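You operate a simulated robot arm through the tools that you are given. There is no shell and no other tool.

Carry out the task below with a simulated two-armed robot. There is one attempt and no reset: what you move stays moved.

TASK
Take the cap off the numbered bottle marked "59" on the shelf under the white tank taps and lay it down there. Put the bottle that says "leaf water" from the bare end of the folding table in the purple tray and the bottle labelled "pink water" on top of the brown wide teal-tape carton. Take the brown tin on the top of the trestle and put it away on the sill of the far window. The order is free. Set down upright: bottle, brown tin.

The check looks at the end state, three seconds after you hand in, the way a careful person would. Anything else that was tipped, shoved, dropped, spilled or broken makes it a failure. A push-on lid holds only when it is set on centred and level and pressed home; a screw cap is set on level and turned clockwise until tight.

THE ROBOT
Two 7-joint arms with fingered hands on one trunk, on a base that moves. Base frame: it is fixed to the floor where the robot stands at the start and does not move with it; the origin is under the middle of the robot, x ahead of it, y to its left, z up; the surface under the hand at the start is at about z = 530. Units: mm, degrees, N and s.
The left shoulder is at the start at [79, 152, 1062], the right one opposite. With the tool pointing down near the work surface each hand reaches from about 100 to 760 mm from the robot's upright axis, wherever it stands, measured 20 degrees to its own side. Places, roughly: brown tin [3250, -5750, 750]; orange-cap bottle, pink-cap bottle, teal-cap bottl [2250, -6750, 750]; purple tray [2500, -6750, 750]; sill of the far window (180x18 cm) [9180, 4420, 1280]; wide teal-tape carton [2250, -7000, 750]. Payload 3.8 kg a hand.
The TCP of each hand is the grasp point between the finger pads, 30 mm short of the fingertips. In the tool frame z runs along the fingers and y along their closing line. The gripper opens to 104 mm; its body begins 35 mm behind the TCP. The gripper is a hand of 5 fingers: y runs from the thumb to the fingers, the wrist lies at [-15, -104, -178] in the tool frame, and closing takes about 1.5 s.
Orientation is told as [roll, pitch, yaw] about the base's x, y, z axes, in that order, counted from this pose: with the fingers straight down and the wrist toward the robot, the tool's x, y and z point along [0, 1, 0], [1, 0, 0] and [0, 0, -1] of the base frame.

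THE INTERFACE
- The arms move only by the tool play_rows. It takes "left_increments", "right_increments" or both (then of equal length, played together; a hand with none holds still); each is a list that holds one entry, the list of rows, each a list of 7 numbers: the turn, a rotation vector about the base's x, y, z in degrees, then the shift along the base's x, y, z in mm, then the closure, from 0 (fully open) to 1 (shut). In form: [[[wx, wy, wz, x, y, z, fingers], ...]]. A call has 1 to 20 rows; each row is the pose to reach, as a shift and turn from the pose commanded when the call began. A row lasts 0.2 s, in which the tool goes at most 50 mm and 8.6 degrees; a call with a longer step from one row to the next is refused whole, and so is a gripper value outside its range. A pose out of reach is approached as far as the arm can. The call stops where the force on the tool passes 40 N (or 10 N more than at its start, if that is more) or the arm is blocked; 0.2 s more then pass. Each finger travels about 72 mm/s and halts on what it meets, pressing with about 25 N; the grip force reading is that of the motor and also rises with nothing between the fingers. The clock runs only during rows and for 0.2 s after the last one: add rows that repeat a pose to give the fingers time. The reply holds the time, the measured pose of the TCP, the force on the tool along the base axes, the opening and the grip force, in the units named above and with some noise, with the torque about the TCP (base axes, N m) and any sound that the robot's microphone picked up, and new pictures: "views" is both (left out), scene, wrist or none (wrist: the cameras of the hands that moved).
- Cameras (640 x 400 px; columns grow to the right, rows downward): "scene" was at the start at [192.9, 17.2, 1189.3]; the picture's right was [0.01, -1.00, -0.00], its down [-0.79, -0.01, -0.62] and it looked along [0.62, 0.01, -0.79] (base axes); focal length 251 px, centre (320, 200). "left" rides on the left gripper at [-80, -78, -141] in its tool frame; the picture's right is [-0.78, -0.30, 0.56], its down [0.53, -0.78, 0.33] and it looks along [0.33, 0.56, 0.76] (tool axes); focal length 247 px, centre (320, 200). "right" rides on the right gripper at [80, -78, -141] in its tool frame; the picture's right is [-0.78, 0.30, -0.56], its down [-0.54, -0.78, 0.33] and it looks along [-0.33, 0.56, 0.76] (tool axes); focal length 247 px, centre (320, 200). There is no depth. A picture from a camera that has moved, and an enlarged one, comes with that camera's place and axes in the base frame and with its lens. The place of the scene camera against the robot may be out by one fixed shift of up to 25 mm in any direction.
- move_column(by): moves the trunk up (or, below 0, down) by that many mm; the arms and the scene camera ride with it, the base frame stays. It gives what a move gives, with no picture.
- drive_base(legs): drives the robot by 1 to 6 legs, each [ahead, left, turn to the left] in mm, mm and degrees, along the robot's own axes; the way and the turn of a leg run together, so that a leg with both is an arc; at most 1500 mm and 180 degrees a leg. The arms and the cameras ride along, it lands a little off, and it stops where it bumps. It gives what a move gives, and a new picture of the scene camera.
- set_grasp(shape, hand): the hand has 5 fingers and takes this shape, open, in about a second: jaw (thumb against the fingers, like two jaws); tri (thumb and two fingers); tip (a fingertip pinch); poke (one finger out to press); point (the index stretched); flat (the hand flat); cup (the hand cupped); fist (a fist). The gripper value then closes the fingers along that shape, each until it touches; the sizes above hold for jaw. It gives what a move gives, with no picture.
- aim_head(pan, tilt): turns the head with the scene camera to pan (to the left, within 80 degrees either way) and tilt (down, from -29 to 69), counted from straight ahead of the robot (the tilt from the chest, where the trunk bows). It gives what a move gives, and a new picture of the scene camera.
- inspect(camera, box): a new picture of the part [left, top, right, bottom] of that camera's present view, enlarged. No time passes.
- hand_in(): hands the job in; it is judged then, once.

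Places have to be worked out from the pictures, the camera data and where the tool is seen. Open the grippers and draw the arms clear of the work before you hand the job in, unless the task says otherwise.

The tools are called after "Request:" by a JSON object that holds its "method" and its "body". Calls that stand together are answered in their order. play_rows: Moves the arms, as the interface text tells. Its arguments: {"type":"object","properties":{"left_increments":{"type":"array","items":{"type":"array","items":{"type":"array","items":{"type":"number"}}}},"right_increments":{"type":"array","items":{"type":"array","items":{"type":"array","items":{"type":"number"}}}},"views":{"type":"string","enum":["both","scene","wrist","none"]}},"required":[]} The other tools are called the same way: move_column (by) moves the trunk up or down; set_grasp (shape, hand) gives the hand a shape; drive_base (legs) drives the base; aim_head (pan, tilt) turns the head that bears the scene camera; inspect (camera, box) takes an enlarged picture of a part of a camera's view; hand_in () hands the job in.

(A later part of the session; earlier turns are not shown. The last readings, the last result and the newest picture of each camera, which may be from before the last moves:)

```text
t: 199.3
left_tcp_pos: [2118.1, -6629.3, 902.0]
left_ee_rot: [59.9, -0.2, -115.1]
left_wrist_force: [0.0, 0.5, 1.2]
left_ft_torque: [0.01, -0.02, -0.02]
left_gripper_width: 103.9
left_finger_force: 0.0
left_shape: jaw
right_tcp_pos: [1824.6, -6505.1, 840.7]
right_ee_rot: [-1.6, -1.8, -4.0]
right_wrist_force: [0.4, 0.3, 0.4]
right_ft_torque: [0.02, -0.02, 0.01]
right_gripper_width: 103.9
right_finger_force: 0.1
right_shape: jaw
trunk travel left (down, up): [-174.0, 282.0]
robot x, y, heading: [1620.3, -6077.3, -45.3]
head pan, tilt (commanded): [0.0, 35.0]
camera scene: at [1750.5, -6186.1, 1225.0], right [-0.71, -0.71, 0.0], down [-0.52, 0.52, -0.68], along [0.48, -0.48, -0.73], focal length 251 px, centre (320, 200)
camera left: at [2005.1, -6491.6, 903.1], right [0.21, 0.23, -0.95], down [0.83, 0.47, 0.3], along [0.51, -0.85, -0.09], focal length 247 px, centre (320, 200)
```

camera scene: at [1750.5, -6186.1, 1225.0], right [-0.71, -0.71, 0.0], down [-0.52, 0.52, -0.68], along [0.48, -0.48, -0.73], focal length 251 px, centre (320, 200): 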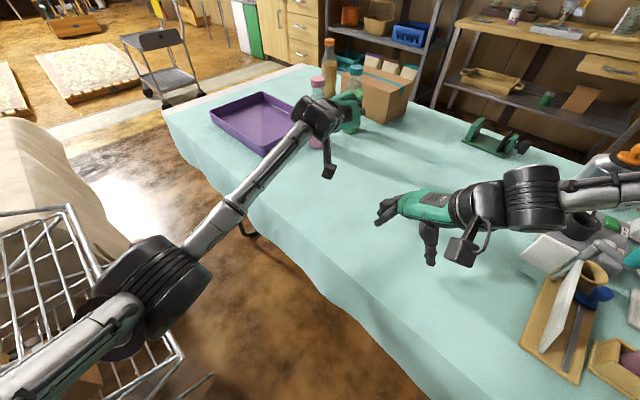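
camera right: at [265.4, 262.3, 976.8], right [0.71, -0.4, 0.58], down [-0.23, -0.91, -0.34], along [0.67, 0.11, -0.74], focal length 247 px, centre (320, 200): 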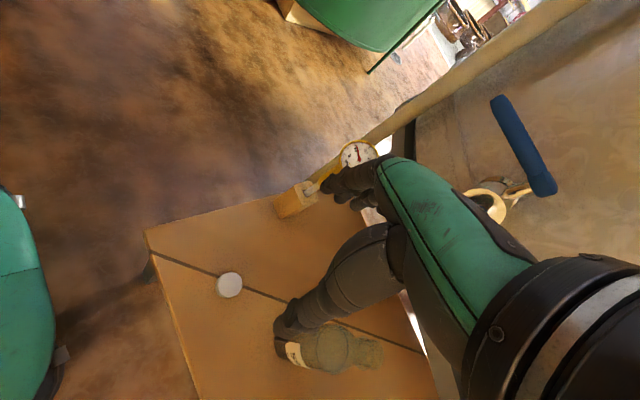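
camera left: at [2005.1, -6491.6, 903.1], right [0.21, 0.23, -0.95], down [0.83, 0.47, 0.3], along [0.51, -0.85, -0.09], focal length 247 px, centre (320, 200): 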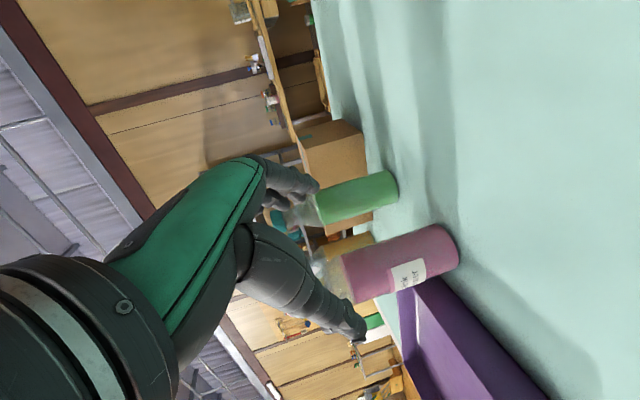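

The hand is lined up on the pink bottle. I advance 148 mm along the fingers.

Request:
{"method": "play_rows", "body": {"left_increments": [[[0, 0, 0, 20, -9, -12, 0], [0, 0, 0, 40, -18, -25, 0], [0, 0, 0, 60, -27, -37, 0], [0, 0, 0, 78, -36, -48, 0], [0, 0, 0, 94, -43, -58, 0], [0, 0, 0, 108, -49, -66, 0], [0, 0, 0, 117, -53, -72, 0], [0, 0, 0, 117, -53, -72, 0]]]}}

Request:
{"method": "inspect", "body": {"camera": "left", "box": [210, 130, 470, 340]}}

Request:
{"method": "inspect", "body": {"camera": "scene", "box": [240, 50, 420, 180]}}

```text
t: 201.1
left_tcp_pos: [2215.5, -6652.2, 837.1]
left_ee_rot: [60.0, -0.2, -115.1]
left_wrist_force: [0.3, 0.0, -0.7]
left_ft_torque: [0.03, 0.0, -0.02]
left_gripper_width: 103.8
left_finger_force: 0.1
left_shape: jaw
left hand out of reach, approached as far as the arm can: row 5, 6, 7, 8
right_tcp_pos: [1823.9, -6503.9, 841.7]
right_ee_rot: [-1.5, -1.8, -4.0]
right_wrist_force: [0.3, -0.3, 0.9]
right_ft_torque: [0.04, -0.05, 0.03]
right_gripper_width: 103.9
right_finger_force: 0.1
right_shape: jaw
trunk travel left (down, up): [-174.0, 282.0]
robot x, y, heading: [1624.4, -6077.9, -45.1]
head pan, tilt (commanded): [0.0, 35.0]
camera scene: at [1750.9, -6186.3, 1225.0], right [-0.71, -0.71, 0.0], down [-0.52, 0.52, -0.68], along [0.48, -0.48, -0.73], focal length 251 px, centre (320, 200)
camera left: at [2101.7, -6512.8, 838.7], right [0.21, 0.23, -0.95], down [0.83, 0.47, 0.3], along [0.51, -0.85, -0.09], focal length 247 px, centre (320, 200)
```

scene: 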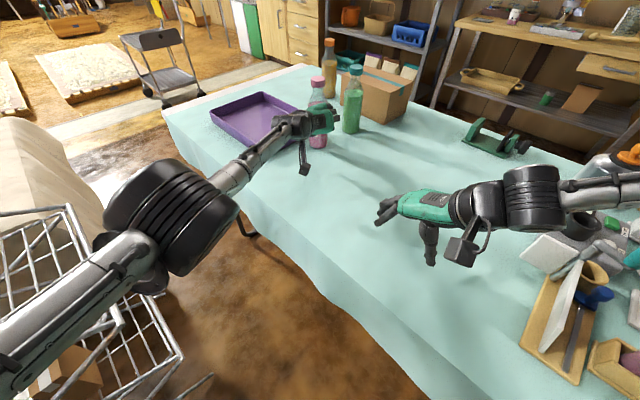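
left: 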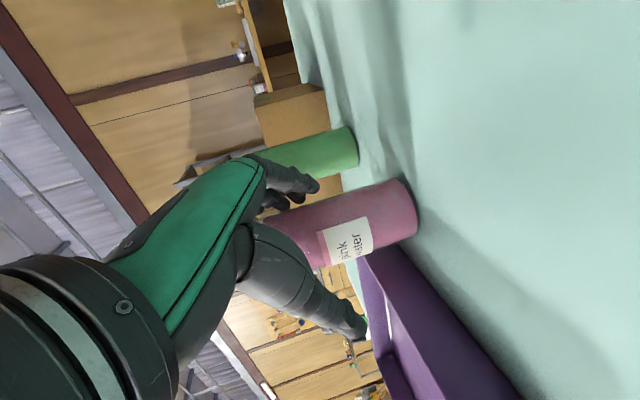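

```text
1.90 times, centred on (340, 235) of left
camera zoom: at [2101.7, -6512.8, 838.7], right [0.21, 0.23, -0.95], down [0.83, 0.47, 0.3], along [0.51, -0.85, -0.09], focal length 470 px, centre (282, 133)
```

zoom: 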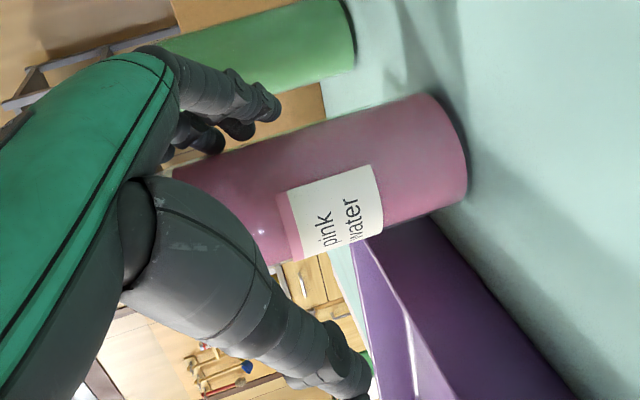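

```text
3.08 times, centred on (330, 115) of scene
camera zoom: at [1750.9, -6186.3, 1225.0], right [-0.71, -0.71, 0.0], down [-0.52, 0.52, -0.68], along [0.48, -0.48, -0.73], focal length 773 px, centre (289, 462)
```

zoom: 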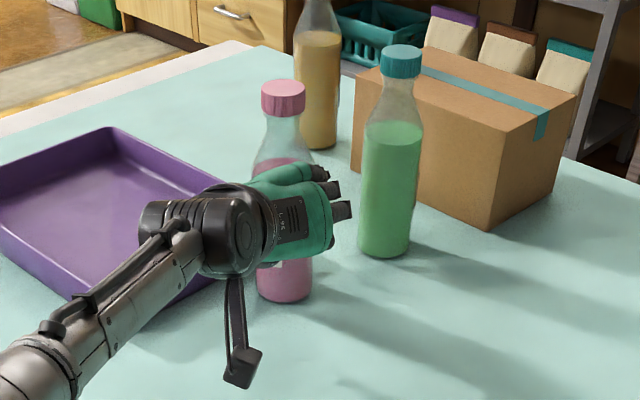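

The arm stops about 35 mm short of the bottle. I back the hand off 70 mm, drive the base forward 45 mm, and look again.

Request:
{"method": "play_rows", "body": {"left_increments": [[[0, 0, 0, -18, 9, 12, 0], [0, 0, 0, -36, 18, 24, 0], [0, 0, 0, -55, 26, 35, 0], [0, 0, 0, -55, 26, 35, 0]]], "views": "none"}}

Request:
{"method": "drive_base", "body": {"legs": [[45, 0, 0]]}}

Request:
{"method": "inspect", "body": {"camera": "left", "box": [210, 130, 470, 340]}}

```text
t: 202.1
left_tcp_pos: [2160.4, -6625.0, 872.3]
left_ee_rot: [60.0, 0.0, -115.1]
left_wrist_force: [0.0, -0.1, -0.9]
left_ft_torque: [0.02, 0.04, 0.0]
left_gripper_width: 104.1
left_finger_force: 0.0
left_shape: jaw
right_tcp_pos: [1826.3, -6505.4, 841.3]
right_ee_rot: [-1.5, -1.8, -4.1]
right_wrist_force: [-0.2, 0.9, 0.2]
right_ft_torque: [-0.02, 0.01, -0.02]
right_gripper_width: 103.7
right_finger_force: 0.0
right_shape: jaw
trunk travel left (down, up): [-174.0, 282.0]
robot x, y, heading: [1619.2, -6072.1, -45.3]
head pan, tilt (commanded): [0.0, 35.0]
```

```text
t: 203.0
left_tcp_pos: [2189.7, -6656.4, 874.8]
left_ee_rot: [60.0, -0.1, -115.1]
left_wrist_force: [-0.2, -0.2, 0.2]
left_ft_torque: [-0.01, -0.01, 0.01]
left_gripper_width: 104.3
left_finger_force: 0.0
left_shape: jaw
right_tcp_pos: [1854.4, -6535.7, 841.2]
right_ee_rot: [-1.6, -1.8, -4.0]
right_wrist_force: [0.2, 0.9, -0.2]
right_ft_torque: [-0.01, 0.01, -0.01]
right_gripper_width: 103.8
right_finger_force: 0.1
right_shape: jaw
trunk travel left (down, up): [-174.0, 282.0]
robot x, y, heading: [1652.7, -6106.4, -45.2]
head pan, tilt (commanded): [0.0, 35.0]
camera scene: at [1781.0, -6217.1, 1225.4], right [-0.71, -0.71, 0.0], down [-0.52, 0.52, -0.68], along [0.48, -0.48, -0.73], focal length 251 px, centre (320, 200)
```

scene: 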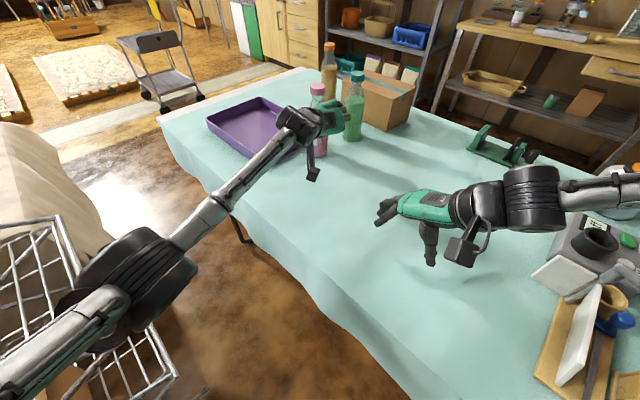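

```text
1.90 times, centred on (340, 235) of left
camera zoom: at [2076.0, -6517.7, 874.9], right [0.21, 0.23, -0.95], down [0.83, 0.47, 0.3], along [0.51, -0.85, -0.09], focal length 470 px, centre (282, 133)
```

zoom: 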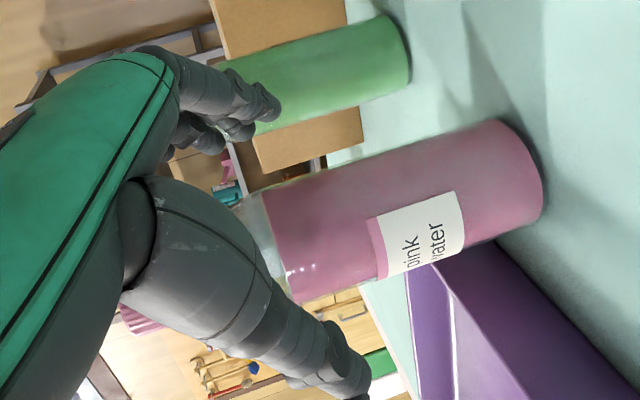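

The pink bottle is at about (2238, −6684) and the hand is nearly in line with it. I advance the remaining distance and check before closing.

Request:
{"method": "play_rows", "body": {"left_increments": [[[0, 0, 0, 14, -8, -10, 0], [0, 0, 0, 28, -16, -20, 0], [0, 0, 0, 40, -23, -30, 0], [0, 0, 0, 49, -29, -38, 0], [0, 0, 0, 49, -29, -38, 0]]], "views": "none"}}

Request:
{"method": "inspect", "body": {"camera": "left", "box": [210, 130, 470, 340]}}

Request:
{"method": "inspect", "body": {"camera": "scene", "box": [240, 50, 420, 180]}}

```text
t: 204.2
left_tcp_pos: [2240.2, -6687.2, 834.6]
left_ee_rot: [60.1, -0.1, -115.1]
left_wrist_force: [-0.1, -1.0, 0.2]
left_ft_torque: [-0.01, -0.01, -0.01]
left_gripper_width: 104.0
left_finger_force: 0.0
left_shape: jaw
right_tcp_pos: [1856.3, -6535.2, 840.0]
right_ee_rot: [-1.6, -1.9, -4.0]
right_wrist_force: [0.0, 0.1, 0.1]
right_ft_torque: [-0.03, 0.0, 0.01]
right_gripper_width: 103.9
right_finger_force: 0.0
right_shape: jaw
trunk travel left (down, up): [-174.0, 282.0]
robot x, y, heading: [1649.3, -6107.5, -45.4]
head pan, tilt (commanded): [0.0, 35.0]
```

```text
1.90 times, centred on (340, 235) of left
camera zoom: at [2125.6, -6547.2, 836.3], right [0.21, 0.23, -0.95], down [0.83, 0.47, 0.3], along [0.51, -0.85, -0.09], focal length 470 px, centre (282, 133)
```

zoom: 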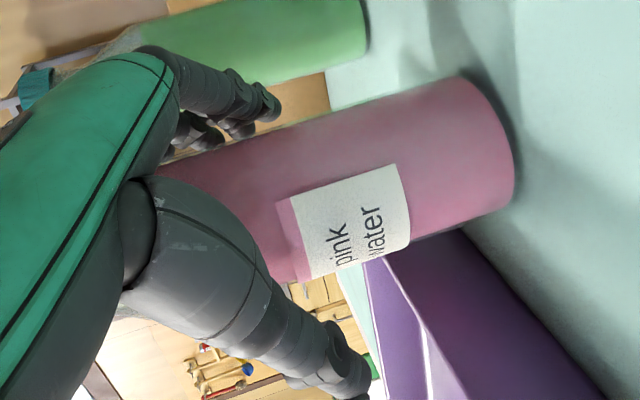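

```text
3.08 times, centred on (330, 115) of scene
camera zoom: at [1782.1, -6217.7, 1224.9], right [-0.71, -0.71, 0.0], down [-0.52, 0.52, -0.68], along [0.48, -0.48, -0.73], focal length 773 px, centre (289, 462)
```

zoom: 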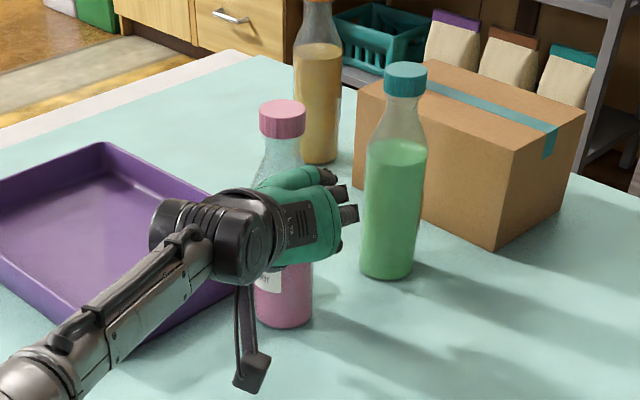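

The bottle lies at the grasp point, just above the tray rim. I close the left hand on it gradually.

Request:
{"method": "play_rows", "body": {"left_increments": [[[0, 0, 0, 0, 0, 0, 0.2], [0, 0, 0, 0, 0, 0, 0.35], [0, 0, 0, 0, 0, 0, 0.45], [0, 0, 0, 0, 0, 0, 0.55], [0, 0, 0, 0, 0, 0, 0.65], [0, 0, 0, 0, 0, 0, 0.8], [0, 0, 0, 0, 0, 0, 1], [0, 0, 0, 0, 0, 0, 1], [0, 0, 0, 0, 0, 0, 1]]]}}

Request:
{"method": "inspect", "body": {"camera": "left", "box": [210, 130, 470, 340]}}

Request:
{"method": "inspect", "body": {"camera": "scene", "box": [240, 50, 420, 180]}}

```text
t: 206.2
left_tcp_pos: [2239.5, -6684.9, 835.1]
left_ee_rot: [60.0, -0.1, -115.1]
left_wrist_force: [1.1, -0.8, 2.3]
left_ft_torque: [0.06, -0.03, -0.04]
left_gripper_width: 52.0
left_finger_force: 25.0
left_shape: jaw
right_tcp_pos: [1855.9, -6536.0, 841.4]
right_ee_rot: [-1.6, -1.7, -4.0]
right_wrist_force: [1.2, -0.3, 0.4]
right_ft_torque: [0.0, 0.01, -0.01]
right_gripper_width: 103.8
right_finger_force: 0.2
right_shape: jaw
trunk travel left (down, up): [-174.0, 282.0]
robot x, y, heading: [1656.2, -6110.6, -45.1]
head pan, tilt (commanded): [0.0, 35.0]
camera scene: at [1781.4, -6217.6, 1225.1], right [-0.71, -0.71, 0.0], down [-0.52, 0.52, -0.68], along [0.48, -0.48, -0.73], focal length 251 px, centre (320, 200)
camera left: at [2125.3, -6547.0, 836.6], right [0.21, 0.23, -0.95], down [0.83, 0.47, 0.3], along [0.51, -0.85, -0.09], focal length 247 px, centre (320, 200)
```

scene: 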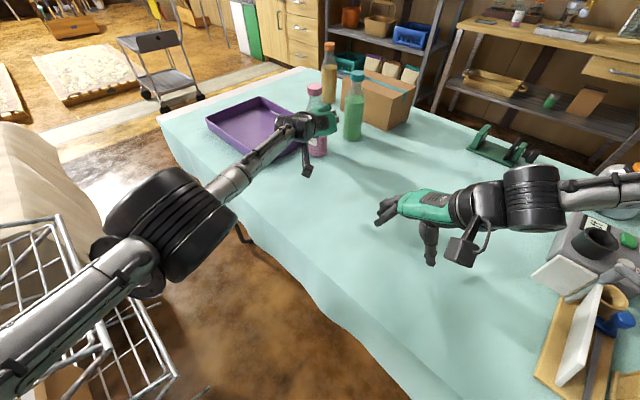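
left: 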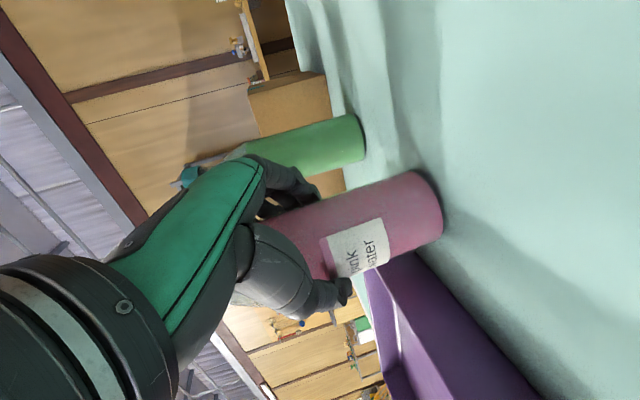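

```text
1.90 times, centred on (340, 235) of left
camera zoom: at [2125.3, -6547.0, 836.6], right [0.21, 0.23, -0.95], down [0.83, 0.47, 0.3], along [0.51, -0.85, -0.09], focal length 470 px, centre (282, 133)
```

zoom: 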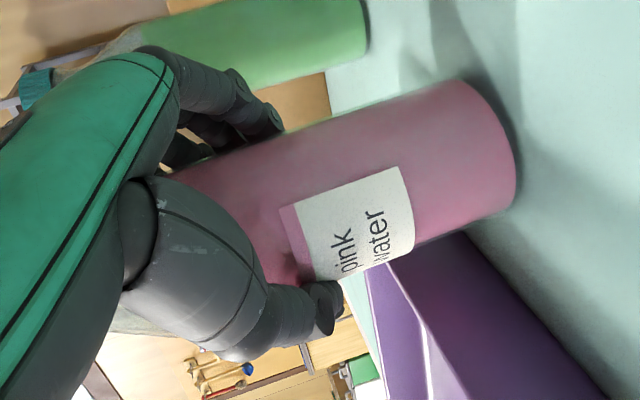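

```text
3.08 times, centred on (330, 115) of scene
camera zoom: at [1781.4, -6217.6, 1225.1], right [-0.71, -0.71, 0.0], down [-0.52, 0.52, -0.68], along [0.48, -0.48, -0.73], focal length 773 px, centre (289, 462)
```

zoom: 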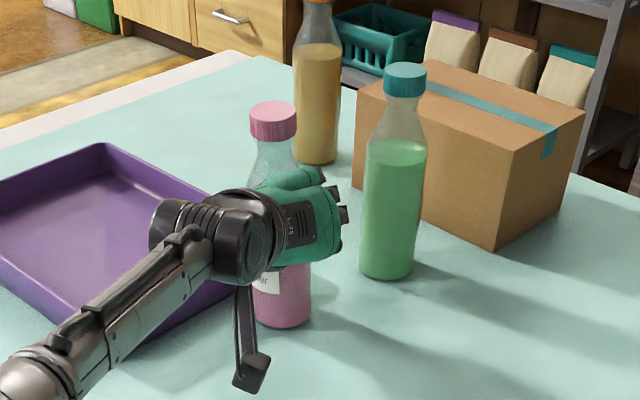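

The hand holds the pink bottle (52 mm, 25 N) with a slight lean. I lift it with the trunk by 40 mm and check that it stays in the grip.

Request:
{"method": "move_column", "body": {"by": 40}}

Request:
{"method": "inspect", "body": {"camera": "left", "box": [210, 130, 470, 340]}}

Request:
{"method": "inspect", "body": {"camera": "scene", "box": [240, 50, 420, 180]}}

```text
t: 207.1
left_tcp_pos: [2238.8, -6684.6, 915.0]
left_ee_rot: [62.7, -0.9, -115.2]
left_wrist_force: [-0.8, 0.0, -5.8]
left_ft_torque: [0.01, 0.05, 0.04]
left_gripper_width: 51.8
left_finger_force: 24.8
left_shape: jaw
right_tcp_pos: [1856.7, -6537.3, 879.9]
right_ee_rot: [-1.5, -1.7, -3.9]
right_wrist_force: [0.0, -0.8, -1.3]
right_ft_torque: [0.01, -0.01, 0.01]
right_gripper_width: 103.8
right_finger_force: 0.1
right_shape: jaw
trunk travel left (down, up): [-214.0, 242.0]
robot x, y, heading: [1653.7, -6113.4, -45.3]
head pan, tilt (commanded): [0.0, 35.0]
```

```text
1.90 times, centred on (340, 235) of left
camera zoom: at [2124.5, -6546.2, 908.1], right [0.24, 0.2, -0.95], down [0.82, 0.48, 0.31], along [0.51, -0.86, -0.04], focal length 470 px, centre (282, 133)
```

zoom: 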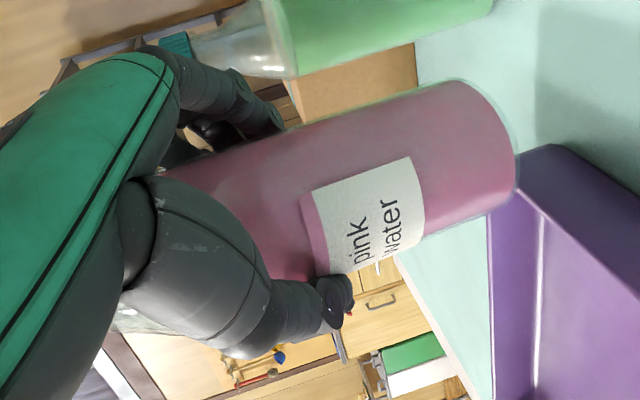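

```text
3.08 times, centred on (330, 115) of scene
camera zoom: at [1767.3, -6203.6, 1275.1], right [-0.71, -0.71, 0.0], down [-0.49, 0.49, -0.72], along [0.51, -0.51, -0.69], focal length 773 px, centre (289, 462)
```

zoom: 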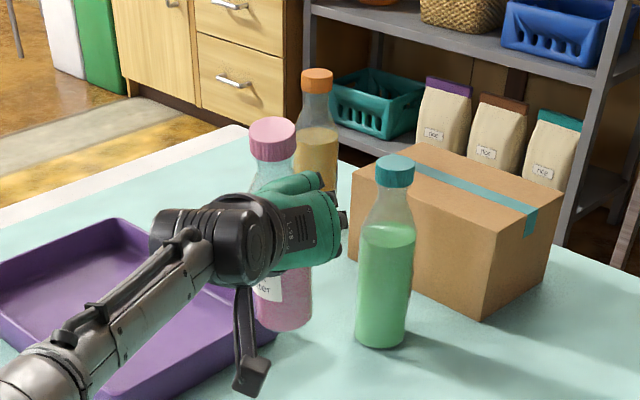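

The bottle is lifted and held (about 5.8 N of weight). I draw the left hand back toward the robot while turning it −50°, keeping the bottle upright.

Request:
{"method": "play_rows", "body": {"left_increments": [[[0, 0, -3, -15, 30, 12, 1], [0, 0, -7, -32, 66, 24, 1], [0, 0, -12, -50, 105, 36, 1], [0, 0, -17, -68, 143, 45, 1], [0, 0, -22, -86, 181, 45, 1], [0, 0, -28, -104, 220, 45, 1], [0, 0, -34, -122, 258, 45, 1], [0, 0, -40, -140, 297, 45, 1], [0, 0, -45, -158, 336, 45, 1], [0, 0, -50, -177, 370, 45, 1], [0, 0, -50, -177, 370, 45, 1]]]}}

```text
t: 209.5
left_tcp_pos: [2060.2, -6316.8, 963.6]
left_ee_rot: [62.7, -1.2, -165.3]
left_wrist_force: [0.2, -0.2, -4.9]
left_ft_torque: [0.03, -0.01, 0.03]
left_gripper_width: 51.7
left_finger_force: 25.4
left_shape: jaw
right_tcp_pos: [1856.8, -6538.1, 880.5]
right_ee_rot: [-1.6, -1.8, -4.0]
right_wrist_force: [0.0, -0.8, -0.5]
right_ft_torque: [0.03, 0.02, -0.02]
right_gripper_width: 103.9
right_finger_force: 0.1
right_shape: jaw
trunk travel left (down, up): [-214.0, 242.0]
robot x, y, heading: [1653.4, -6105.8, -45.3]
head pan, tilt (commanded): [0.0, 35.0]
camera scene: at [1766.6, -6202.5, 1275.3], right [-0.71, -0.71, 0.0], down [-0.49, 0.49, -0.72], along [0.51, -0.51, -0.69], focal length 251 px, centre (320, 200)
camera left: at [2093.4, -6139.4, 956.9], right [0.3, -0.06, -0.95], down [0.89, -0.32, 0.31], along [-0.33, -0.94, -0.04], focal length 247 px, centre (320, 200)
```

scene: 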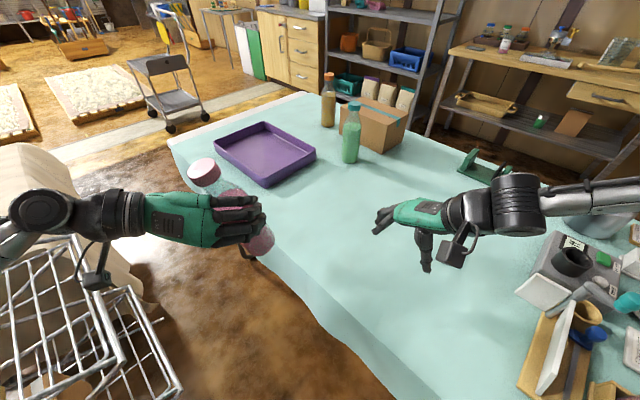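
left: 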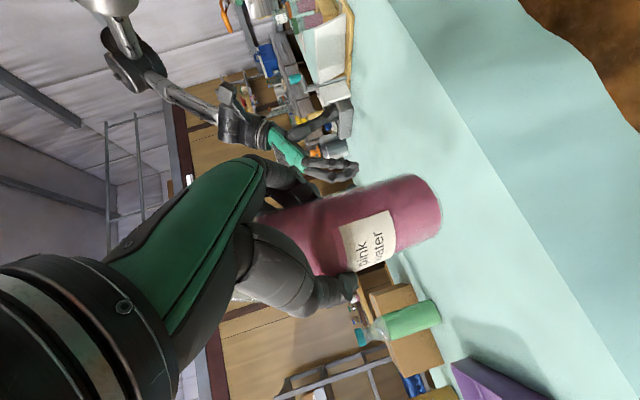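

The bottle leans about 11° back toward the wrist in the hand, although its cap is on. I pitch the hand forward by that amount to bring it upright for carrying.

Request:
{"method": "play_rows", "body": {"left_increments": [[[5.3, 1.4, 0, 0, 0, 5, 1], [10.7, 2.9, 0, 0, 0, 10, 1], [10.7, 2.9, 0, 0, 0, 10, 1]]]}}

Request:
{"method": "inspect", "body": {"camera": "scene", "box": [140, 130, 340, 290]}}

```text
t: 210.3
left_tcp_pos: [2061.0, -6314.3, 973.3]
left_ee_rot: [51.7, -1.2, -165.1]
left_wrist_force: [0.0, 0.5, -5.8]
left_ft_torque: [0.05, -0.01, 0.01]
left_gripper_width: 51.5
left_finger_force: 25.3
left_shape: jaw
right_tcp_pos: [1856.3, -6536.2, 881.1]
right_ee_rot: [-1.6, -1.9, -3.9]
right_wrist_force: [0.1, -1.0, 0.1]
right_ft_torque: [0.0, -0.01, 0.01]
right_gripper_width: 103.7
right_finger_force: 0.0
right_shape: jaw
trunk travel left (down, up): [-214.0, 242.0]
robot x, y, heading: [1650.1, -6108.1, -45.1]
head pan, tilt (commanded): [0.0, 35.0]
camera scene: at [1766.4, -6201.7, 1275.4], right [-0.71, -0.71, 0.0], down [-0.49, 0.49, -0.72], along [0.51, -0.51, -0.69], focal length 251 px, centre (320, 200)
camera left: at [2094.5, -6139.5, 998.0], right [0.26, 0.12, -0.96], down [0.91, -0.37, 0.2], along [-0.33, -0.92, -0.2], focal length 247 px, centre (320, 200)
```

scene: 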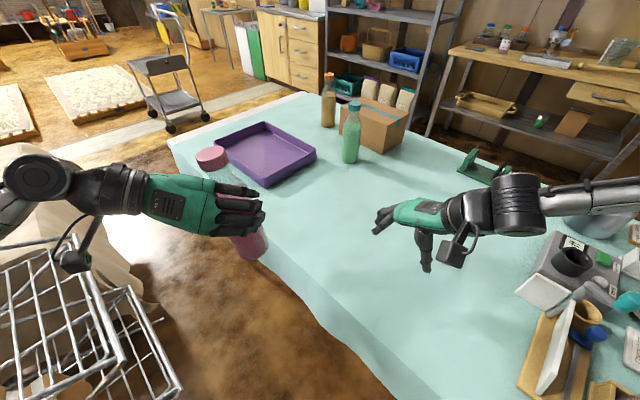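
left: 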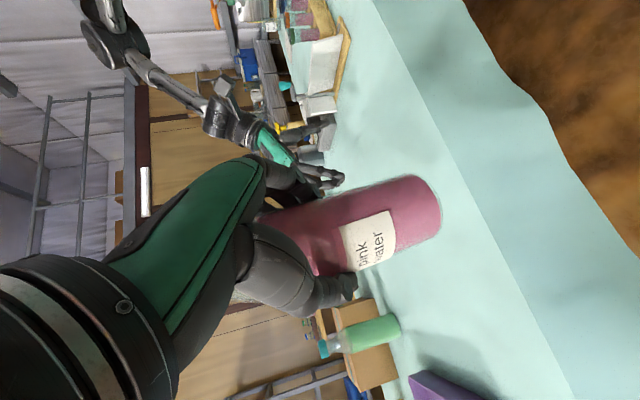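

```text
2.50 times, centred on (240, 210) of scene
camera zoom: at [1766.4, -6201.7, 1275.4], right [-0.71, -0.71, 0.0], down [-0.49, 0.49, -0.72], along [0.51, -0.51, -0.69], focal length 628 px, centre (520, 175)
```

zoom: 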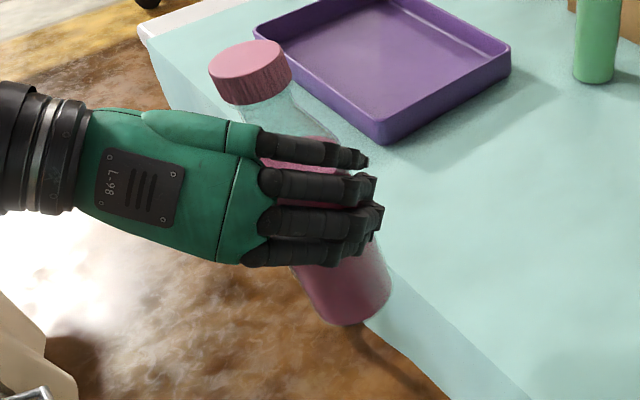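

The bottle is upright in the hand now. I raise the trunk fully for transport, then turn back to heading −90 and leave the table edge.

Request:
{"method": "move_column", "body": {"by": 235}}

Request:
{"method": "drive_base", "body": {"legs": [[0, 0, -45], [-330, 0, 0]]}}

```text
t: 212.7
left_tcp_pos: [2061.4, -6314.4, 1207.5]
left_ee_rot: [51.5, -1.2, -165.1]
left_wrist_force: [0.8, 0.7, -6.1]
left_ft_torque: [0.06, 0.01, -0.03]
left_gripper_width: 51.7
left_finger_force: 24.8
left_shape: jaw
right_tcp_pos: [1856.2, -6537.7, 1115.7]
right_ee_rot: [-1.6, -1.9, -4.0]
right_wrist_force: [0.5, 0.2, -0.1]
right_ft_torque: [0.0, 0.01, 0.01]
right_gripper_width: 103.9
right_finger_force: 0.0
right_shape: jaw
trunk travel left (down, up): [-449.0, 7.0]
robot x, y, heading: [1654.0, -6107.7, -45.1]
head pan, tilt (commanded): [0.0, 35.0]
```

```text
t: 217.0
left_tcp_pos: [1795.6, -6215.8, 1205.7]
left_ee_rot: [51.6, -1.2, 149.8]
left_wrist_force: [-0.7, 0.1, -5.8]
left_ft_torque: [0.05, -0.03, 0.0]
left_gripper_width: 51.7
left_finger_force: 25.0
left_shape: jaw
right_tcp_pos: [1495.8, -6227.7, 1115.0]
right_ee_rot: [-1.4, -1.6, -49.2]
right_wrist_force: [-1.1, 0.4, 0.1]
right_ft_torque: [0.0, 0.0, -0.02]
right_gripper_width: 103.7
right_finger_force: 0.1
right_shape: jaw
trunk travel left (down, up): [-449.0, 7.0]
robot x, y, heading: [1654.0, -5778.2, -90.4]
head pan, tilt (commanded): [0.0, 35.0]
camera scene: at [1657.6, -5855.1, 1533.1], right [-1.0, 0.0, 0.0], down [0.0, 0.58, -0.82], along [0.0, -0.82, -0.58], focal length 251 px, centre (320, 200)
```

scene: 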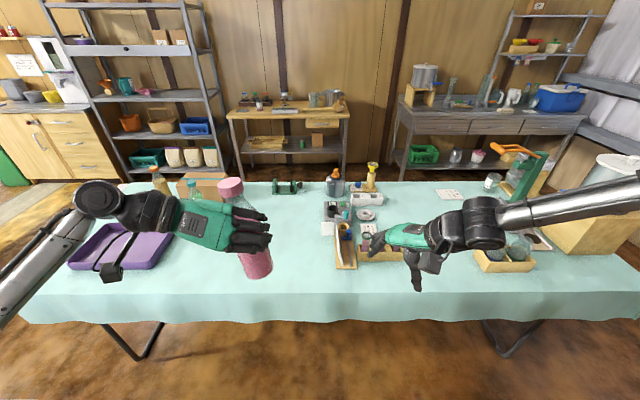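

The raised view confirms a back lane between the table's far edge (y≈−7150) and the benches (y≈−8200). I strafe right along the table to round its cloth end.

Request:
{"method": "drive_base", "body": {"legs": [[0, -1400, 0], [0, -400, 0]]}}

```text
t: 225.9
left_tcp_pos: [16.6, -6186.6, 1206.8]
left_ee_rot: [51.6, -1.2, 148.5]
left_wrist_force: [0.2, -0.6, -5.9]
left_ft_torque: [-0.01, -0.04, -0.02]
left_gripper_width: 51.6
left_finger_force: 24.7
left_shape: jaw
right_tcp_pos: [-286.1, -6190.5, 1115.2]
right_ee_rot: [-1.7, -1.7, -50.5]
right_wrist_force: [0.0, -0.5, -0.4]
right_ft_torque: [0.0, 0.05, -0.02]
right_gripper_width: 103.8
right_finger_force: 0.1
right_shape: jaw
trunk travel left (down, up): [-449.0, 7.0]
robot x, y, heading: [-118.5, -5746.5, -91.8]
head pan, tilt (commanded): [0.0, 35.0]
camera scene: at [-113.1, -5820.9, 1533.3], right [-1.0, 0.03, 0.0], down [0.01, 0.57, -0.82], along [-0.02, -0.82, -0.57], focal length 251 px, centre (320, 200)
```

scene: 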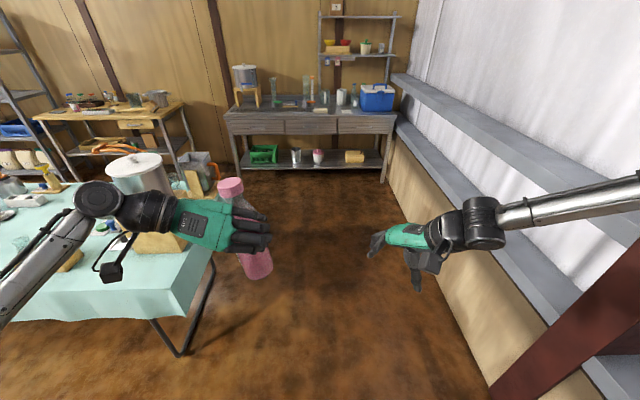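

The way past the table's end is free, with the wall about 850 mm to my right. I drive forward to y≈−7480.

Request:
{"method": "drive_base", "body": {"legs": [[0, 0, 1.8], [1400, 0, 0], [330, 0, 0]]}}

```text
t: 235.1
left_tcp_pos: [25.9, -7930.1, 1209.0]
left_ee_rot: [51.7, -1.1, 149.9]
left_wrist_force: [-0.4, 0.5, -6.0]
left_ft_torque: [0.05, -0.02, 0.04]
left_gripper_width: 51.7
left_finger_force: 25.0
left_shape: jaw
right_tcp_pos: [-277.8, -7941.6, 1117.8]
right_ee_rot: [-1.7, -1.9, -49.1]
right_wrist_force: [0.4, 0.3, 0.3]
right_ft_torque: [-0.01, -0.01, -0.03]
right_gripper_width: 103.7
right_finger_force: 0.1
right_shape: jaw
trunk travel left (down, up): [-449.0, 7.0]
robot x, y, heading: [-119.1, -7495.0, -90.1]
head pan, tilt (commanded): [0.0, 35.0]
camera scene: at [-113.6, -7567.3, 1533.6], right [-1.0, 0.0, 0.0], down [0.0, 0.57, -0.82], along [0.0, -0.82, -0.57], focal length 251 px, centre (320, 200)
```

scene: 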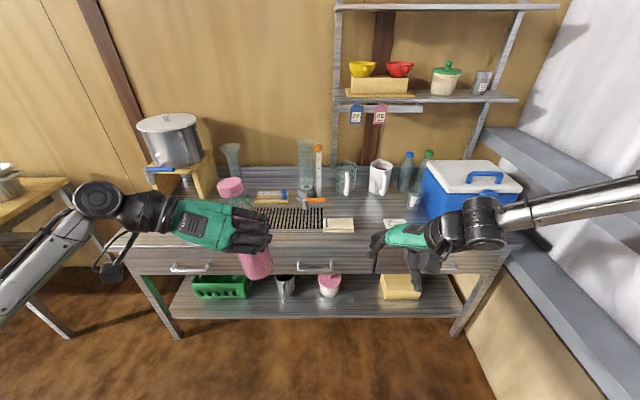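

The gray bench front is at y≈−8227, so there is room to turn. I turn left 180° to face the table from behind, then back up 60 mm.

Request:
{"method": "drive_base", "body": {"legs": [[0, 0, 90], [0, 0, 90], [-60, 0, 0]]}}

```text
t: 243.8
left_tcp_pos: [-260.3, -7112.7, 1203.2]
left_ee_rot: [51.2, -1.3, -29.7]
left_wrist_force: [0.0, 1.3, -5.4]
left_ft_torque: [-0.05, 0.02, -0.02]
left_gripper_width: 51.3
left_finger_force: 25.1
left_shape: jaw
right_tcp_pos: [41.2, -7100.8, 1111.6]
right_ee_rot: [-1.2, -1.5, 131.1]
right_wrist_force: [-0.8, 0.6, 0.4]
right_ft_torque: [-0.01, 0.02, 0.03]
right_gripper_width: 103.7
right_finger_force: 0.0
right_shape: jaw
trunk travel left (down, up): [-449.0, 7.0]
robot x, y, heading: [-116.8, -7555.9, 90.0]
head pan, tilt (commanded): [0.0, 35.0]
camera scene: at [-113.6, -7438.2, 1532.3], right [1.0, 0.0, 0.0], down [0.0, -0.58, -0.81], along [0.0, 0.81, -0.58], focal length 251 px, centre (320, 200)
```

scene: 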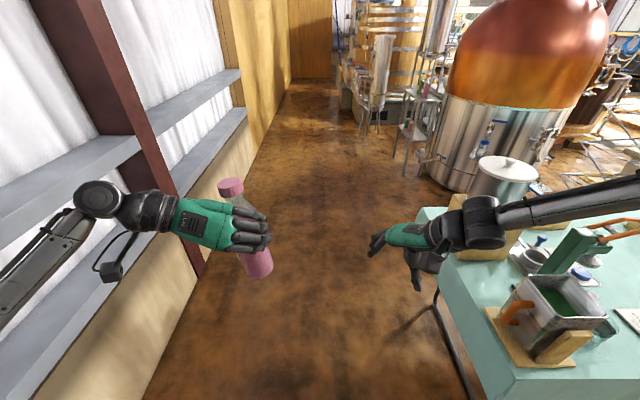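

Facing the table from behind. I back up 50 mm more so the hands stay off the table, and strafe right (+x) along the back lane.

Request:
{"method": "drive_base", "body": {"legs": [[-50, 0, 0], [0, -1200, 0]]}}

```text
t: 250.3
left_tcp_pos: [919.4, -7175.6, 1207.3]
left_ee_rot: [51.6, -1.2, -30.1]
left_wrist_force: [-0.4, -0.1, -5.7]
left_ft_torque: [-0.02, 0.03, 0.02]
left_gripper_width: 51.4
left_finger_force: 25.0
left_shape: jaw
right_tcp_pos: [1222.7, -7163.7, 1115.3]
right_ee_rot: [-1.6, -1.8, 130.9]
right_wrist_force: [0.0, 0.7, 0.5]
right_ft_torque: [0.01, 0.02, -0.03]
right_gripper_width: 103.9
right_finger_force: 0.1
right_shape: jaw
trunk travel left (down, up): [-449.0, 7.0]
robot x, y, heading: [1064.9, -7611.1, 89.8]
head pan, tilt (commanded): [0.0, 35.0]
camera scene: at [1066.4, -7504.9, 1533.3], right [1.0, 0.0, 0.0], down [0.0, -0.57, -0.82], along [0.0, 0.82, -0.57], focal length 251 px, centre (320, 200)
```

scene: 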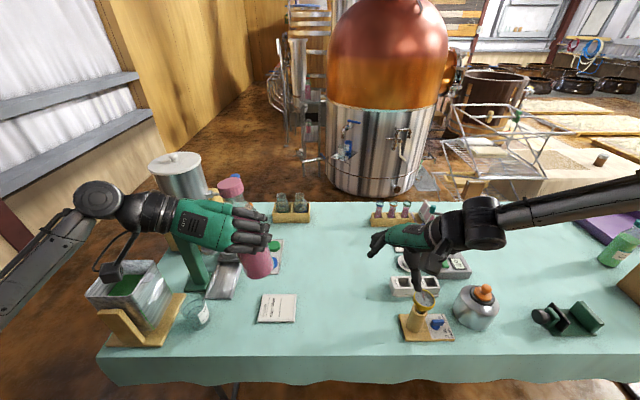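

All clear; I continue strafing right to x≈2230, opposite the carton and the bottles.

Request:
{"method": "drive_base", "body": {"legs": [[0, -1165, 0]]}}

Request:
{"method": "inspect", "body": {"camera": "scene", "box": [240, 160, 480, 340]}}

```text
t: 256.3
left_tcp_pos: [2115.6, -7183.3, 1206.9]
left_ee_rot: [51.6, -1.1, -30.5]
left_wrist_force: [0.1, 0.4, -6.2]
left_ft_torque: [0.01, 0.04, 0.0]
left_gripper_width: 51.4
left_finger_force: 24.9
left_shape: jaw
right_tcp_pos: [2418.4, -7174.6, 1116.3]
right_ee_rot: [-1.6, -1.8, 130.4]
right_wrist_force: [0.6, -0.2, 1.3]
right_ft_torque: [-0.03, 0.02, 0.01]
right_gripper_width: 103.9
right_finger_force: 0.1
right_shape: jaw
trunk travel left (down, up): [-449.0, 7.0]
robot x, y, heading: [2256.8, -7616.3, 89.3]
head pan, tilt (commanded): [0.0, 35.0]
camera scene: at [2259.4, -7514.5, 1533.3], right [1.0, -0.01, 0.0], down [-0.01, -0.57, -0.82], along [0.01, 0.82, -0.57], focal length 251 px, centre (320, 200)
```

scene: 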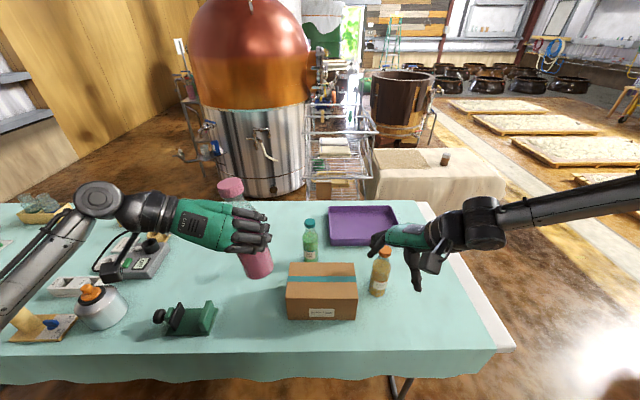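

```text
2.22 times, centred on (360, 250) of scene
camera zoom: at [2259.4, -7514.5, 1533.3], right [1.0, -0.01, 0.0], down [-0.01, -0.57, -0.82], along [0.01, 0.82, -0.57], focal length 558 px, centre (231, 89)
```

zoom: 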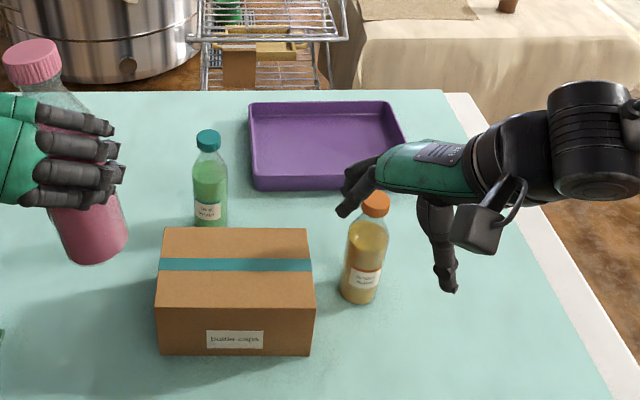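

Now the labels of the green and the orange bottle face me, and the carton is right in front. I enlarge to read them.

Request:
{"method": "inspect", "body": {"camera": "scene", "box": [290, 215, 340, 265]}}

Request:
{"method": "inspect", "body": {"camera": "scene", "box": [360, 245, 410, 300]}}

Request:
{"method": "inspect", "body": {"camera": "scene", "box": [300, 90, 540, 230]}}

```text
8.00 times, centred on (315, 240) of scene
camera zoom: at [2259.4, -7514.5, 1533.3], right [1.0, -0.01, 0.0], down [-0.01, -0.57, -0.82], along [0.01, 0.82, -0.57], focal length 2009 px, centre (360, -120)
```

zoom: 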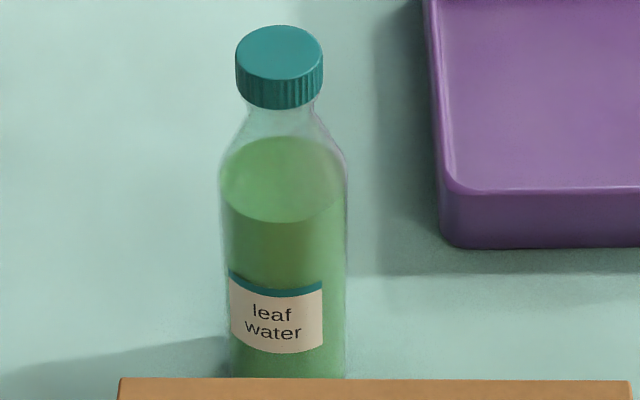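

```text
7.27 times, centred on (385, 272) of scene
camera zoom: at [2259.4, -7514.5, 1533.3], right [1.0, -0.01, 0.0], down [-0.01, -0.57, -0.82], along [0.01, 0.82, -0.57], focal length 1827 px, centre (-153, -327)
```

zoom: 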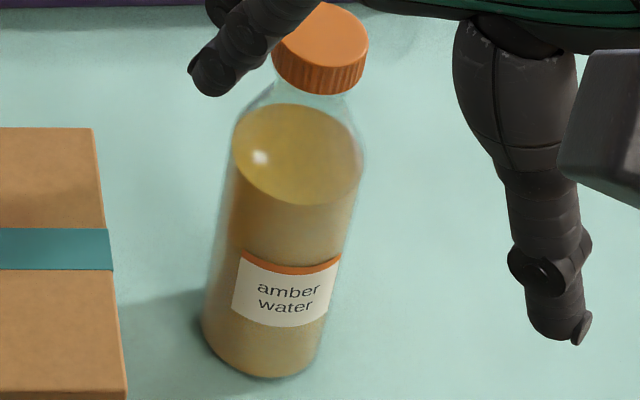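

```text
2.67 times, centred on (420, 160) of scene
camera zoom: at [2259.4, -7514.5, 1533.3], right [1.0, -0.01, 0.0], down [-0.01, -0.57, -0.82], along [0.01, 0.82, -0.57], focal length 670 px, centre (53, 307)
```

zoom: 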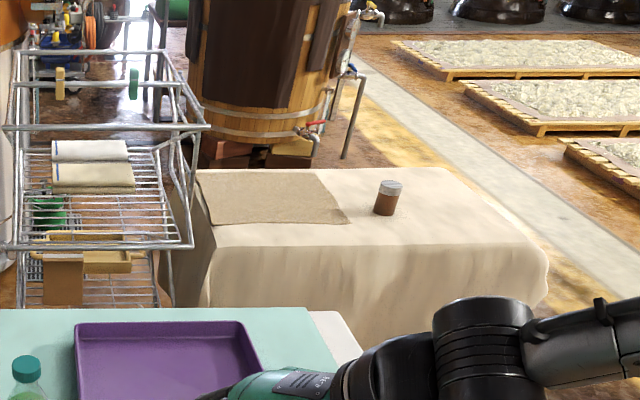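

The green bottle reads "leaf water" and the orange one "amber water". To locate the carton and leaf bottle accurately I look through the wrist cameras.

Request:
{"method": "inspect", "body": {"camera": "right", "box": [0, 0, 640, 400]}}

Request:
{"method": "inspect", "body": {"camera": "left", "box": [0, 0, 640, 400]}}

```text
1.00 times, centred on (320, 200) of right (not enlarged: the box is as wide or as high as the picture)
camera zoom: at [2409.1, -7292.2, 1252.8], right [0.4, 0.7, 0.59], down [0.91, -0.23, -0.34], along [-0.1, 0.67, -0.73], focal length 247 px, centre (320, 200)
```

zoom: 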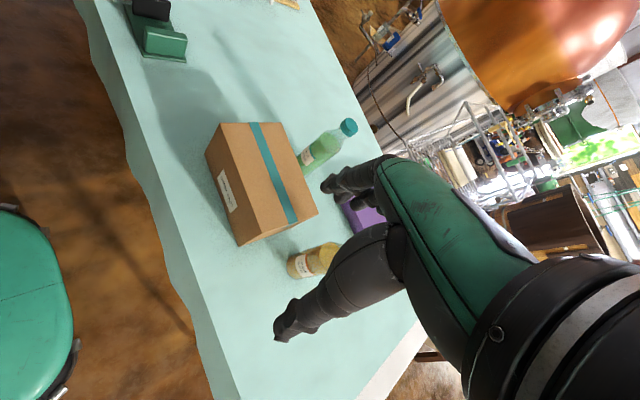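

```text
1.00 times, centred on (320, 200) of left (not enlarged: the box is as wide or as high as the picture)
camera zoom: at [1967.2, -7282.4, 1230.8], right [-0.26, 0.1, -0.96], down [-0.37, 0.91, 0.2], along [0.89, 0.41, -0.2], focal length 247 px, centre (320, 200)
```

zoom: 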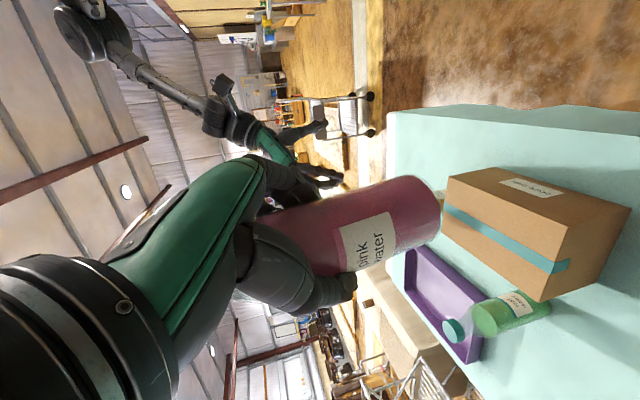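

The wrist cameras agree: the carton top spans x 2161–2380 and y −7081 to −6940 at z≈860, and the leaf bottle is at about (2230, −6832). I bring the pink bottle over the carton's centre, correcting its small lean.

Request:
{"method": "play_rows", "body": {"left_increments": [[[0.5, 0.6, 0, 20, 26, 0, 1], [1, 1.2, 0, 42, 54, -5, 1], [1.5, 1.8, 0, 65, 83, -20, 1], [2, 2.4, 0, 88, 112, -45, 1], [2.5, 3, 0, 112, 142, -75, 1], [3, 3.7, 0, 139, 173, -105, 1], [3, 3.7, 0, 139, 173, -130, 1], [3, 3.7, 0, 139, 173, -130, 1]]]}}

Request:
{"method": "inspect", "body": {"camera": "scene", "box": [220, 160, 420, 330]}}

Request:
{"method": "inspect", "body": {"camera": "right", "box": [150, 50, 390, 290]}}

```text
refused: row 6 steps farther than a row can; nothing moved
```

```text
2.35 times, centred on (320, 245) of scene
camera zoom: at [2259.4, -7514.5, 1533.3], right [1.0, -0.01, 0.0], down [-0.01, -0.57, -0.82], along [0.01, 0.82, -0.57], focal length 591 px, centre (320, 94)
```

zoom: 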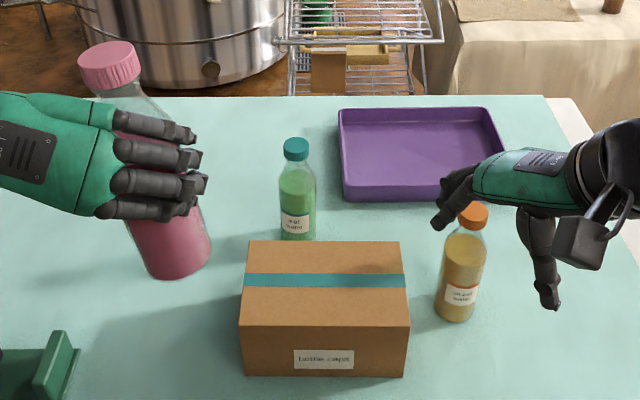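

```text
1.67 times, centred on (270, 170) of right
camera zoom: at [2409.1, -7292.2, 1252.8], right [0.4, 0.7, 0.59], down [0.91, -0.23, -0.34], along [-0.1, 0.67, -0.73], focal length 412 px, centre (403, 250)
```

zoom: 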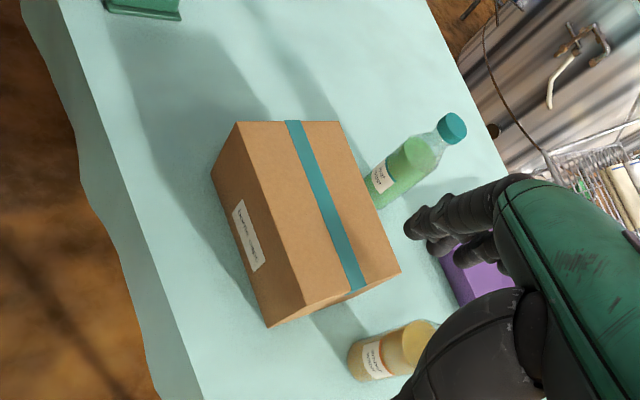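

One step was slightly too long; I resend it with smaller steps. The carton centre is confirmed at about (2270, −7016).

Request:
{"method": "play_rows", "body": {"left_increments": [[[0.5, 0.6, 0, 20, 26, 0, 1], [1, 1.2, 0, 42, 54, -5, 1], [1.5, 1.8, 0, 65, 83, -20, 1], [2, 2.4, 0, 88, 112, -42, 1], [2.5, 3, 0, 112, 138, -66, 1], [3, 3.7, 0, 130, 158, -90, 1], [3, 3.7, 0, 142, 168, -115, 1], [3, 3.7, 0, 142, 168, -130, 1], [3, 3.7, 0, 142, 168, -130, 1]]]}}

Request:
{"method": "inspect", "body": {"camera": "scene", "box": [220, 160, 420, 330]}}

Request:
{"method": "inspect", "body": {"camera": "right", "box": [150, 50, 390, 290]}}

```text
t: 258.3
left_tcp_pos: [2259.0, -7015.1, 1077.7]
left_ee_rot: [52.3, 3.6, -30.5]
left_wrist_force: [-0.4, -0.7, -4.9]
left_ft_torque: [-0.04, 0.04, 0.0]
left_gripper_width: 50.9
left_finger_force: 25.1
left_shape: jaw
right_tcp_pos: [2420.0, -7174.1, 1116.1]
right_ee_rot: [-1.7, -1.9, 130.5]
right_wrist_force: [-0.1, 1.2, -0.1]
right_ft_torque: [0.01, -0.01, -0.01]
right_gripper_width: 103.8
right_finger_force: 0.2
right_shape: jaw
trunk travel left (down, up): [-449.0, 7.0]
robot x, y, heading: [2253.4, -7619.0, 89.5]
head pan, tilt (commanded): [0.0, 35.0]
camera scene: at [2260.5, -7514.3, 1533.3], right [1.0, -0.01, 0.0], down [-0.01, -0.57, -0.82], along [0.01, 0.82, -0.57], focal length 251 px, centre (320, 200)
camera left: at [2111.1, -7116.2, 1105.4], right [-0.32, 0.15, -0.93], down [-0.36, 0.89, 0.27], along [0.88, 0.42, -0.24], focal length 247 px, centre (320, 200)
```

scene: 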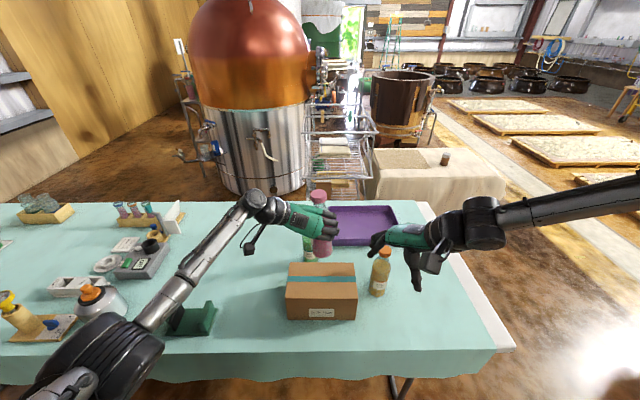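
left: 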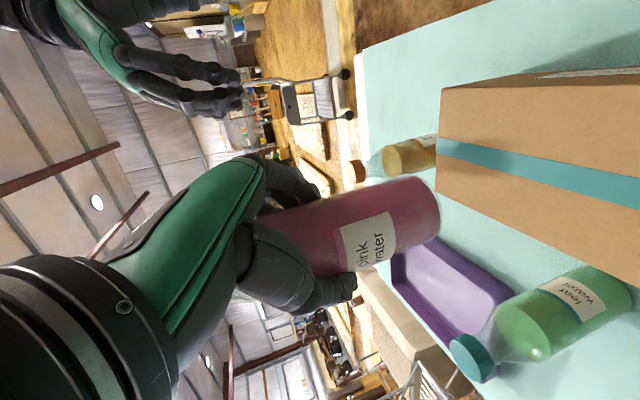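

```text
2.35 times, centred on (320, 245) of scene
camera zoom: at [2260.5, -7514.3, 1533.3], right [1.0, -0.01, 0.0], down [-0.01, -0.57, -0.82], along [0.01, 0.82, -0.57], focal length 591 px, centre (320, 94)
```

zoom: 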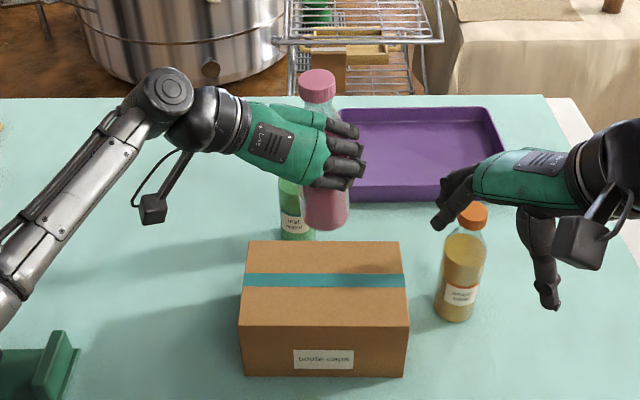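

```text
1.67 times, centred on (270, 170) of right
camera zoom: at [2410.0, -7292.1, 1252.6], right [0.4, 0.7, 0.59], down [0.91, -0.23, -0.34], along [-0.11, 0.67, -0.73], focal length 412 px, centre (403, 250)
```

zoom: 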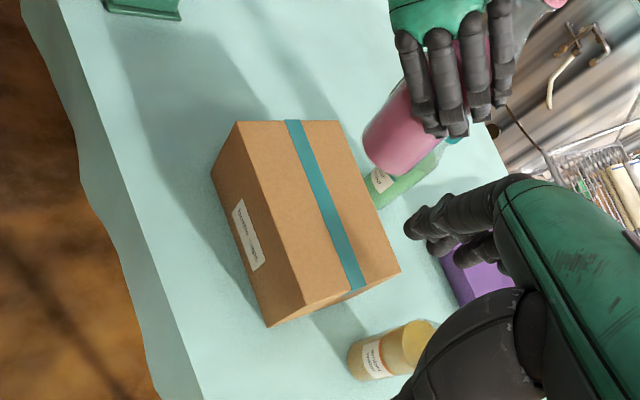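

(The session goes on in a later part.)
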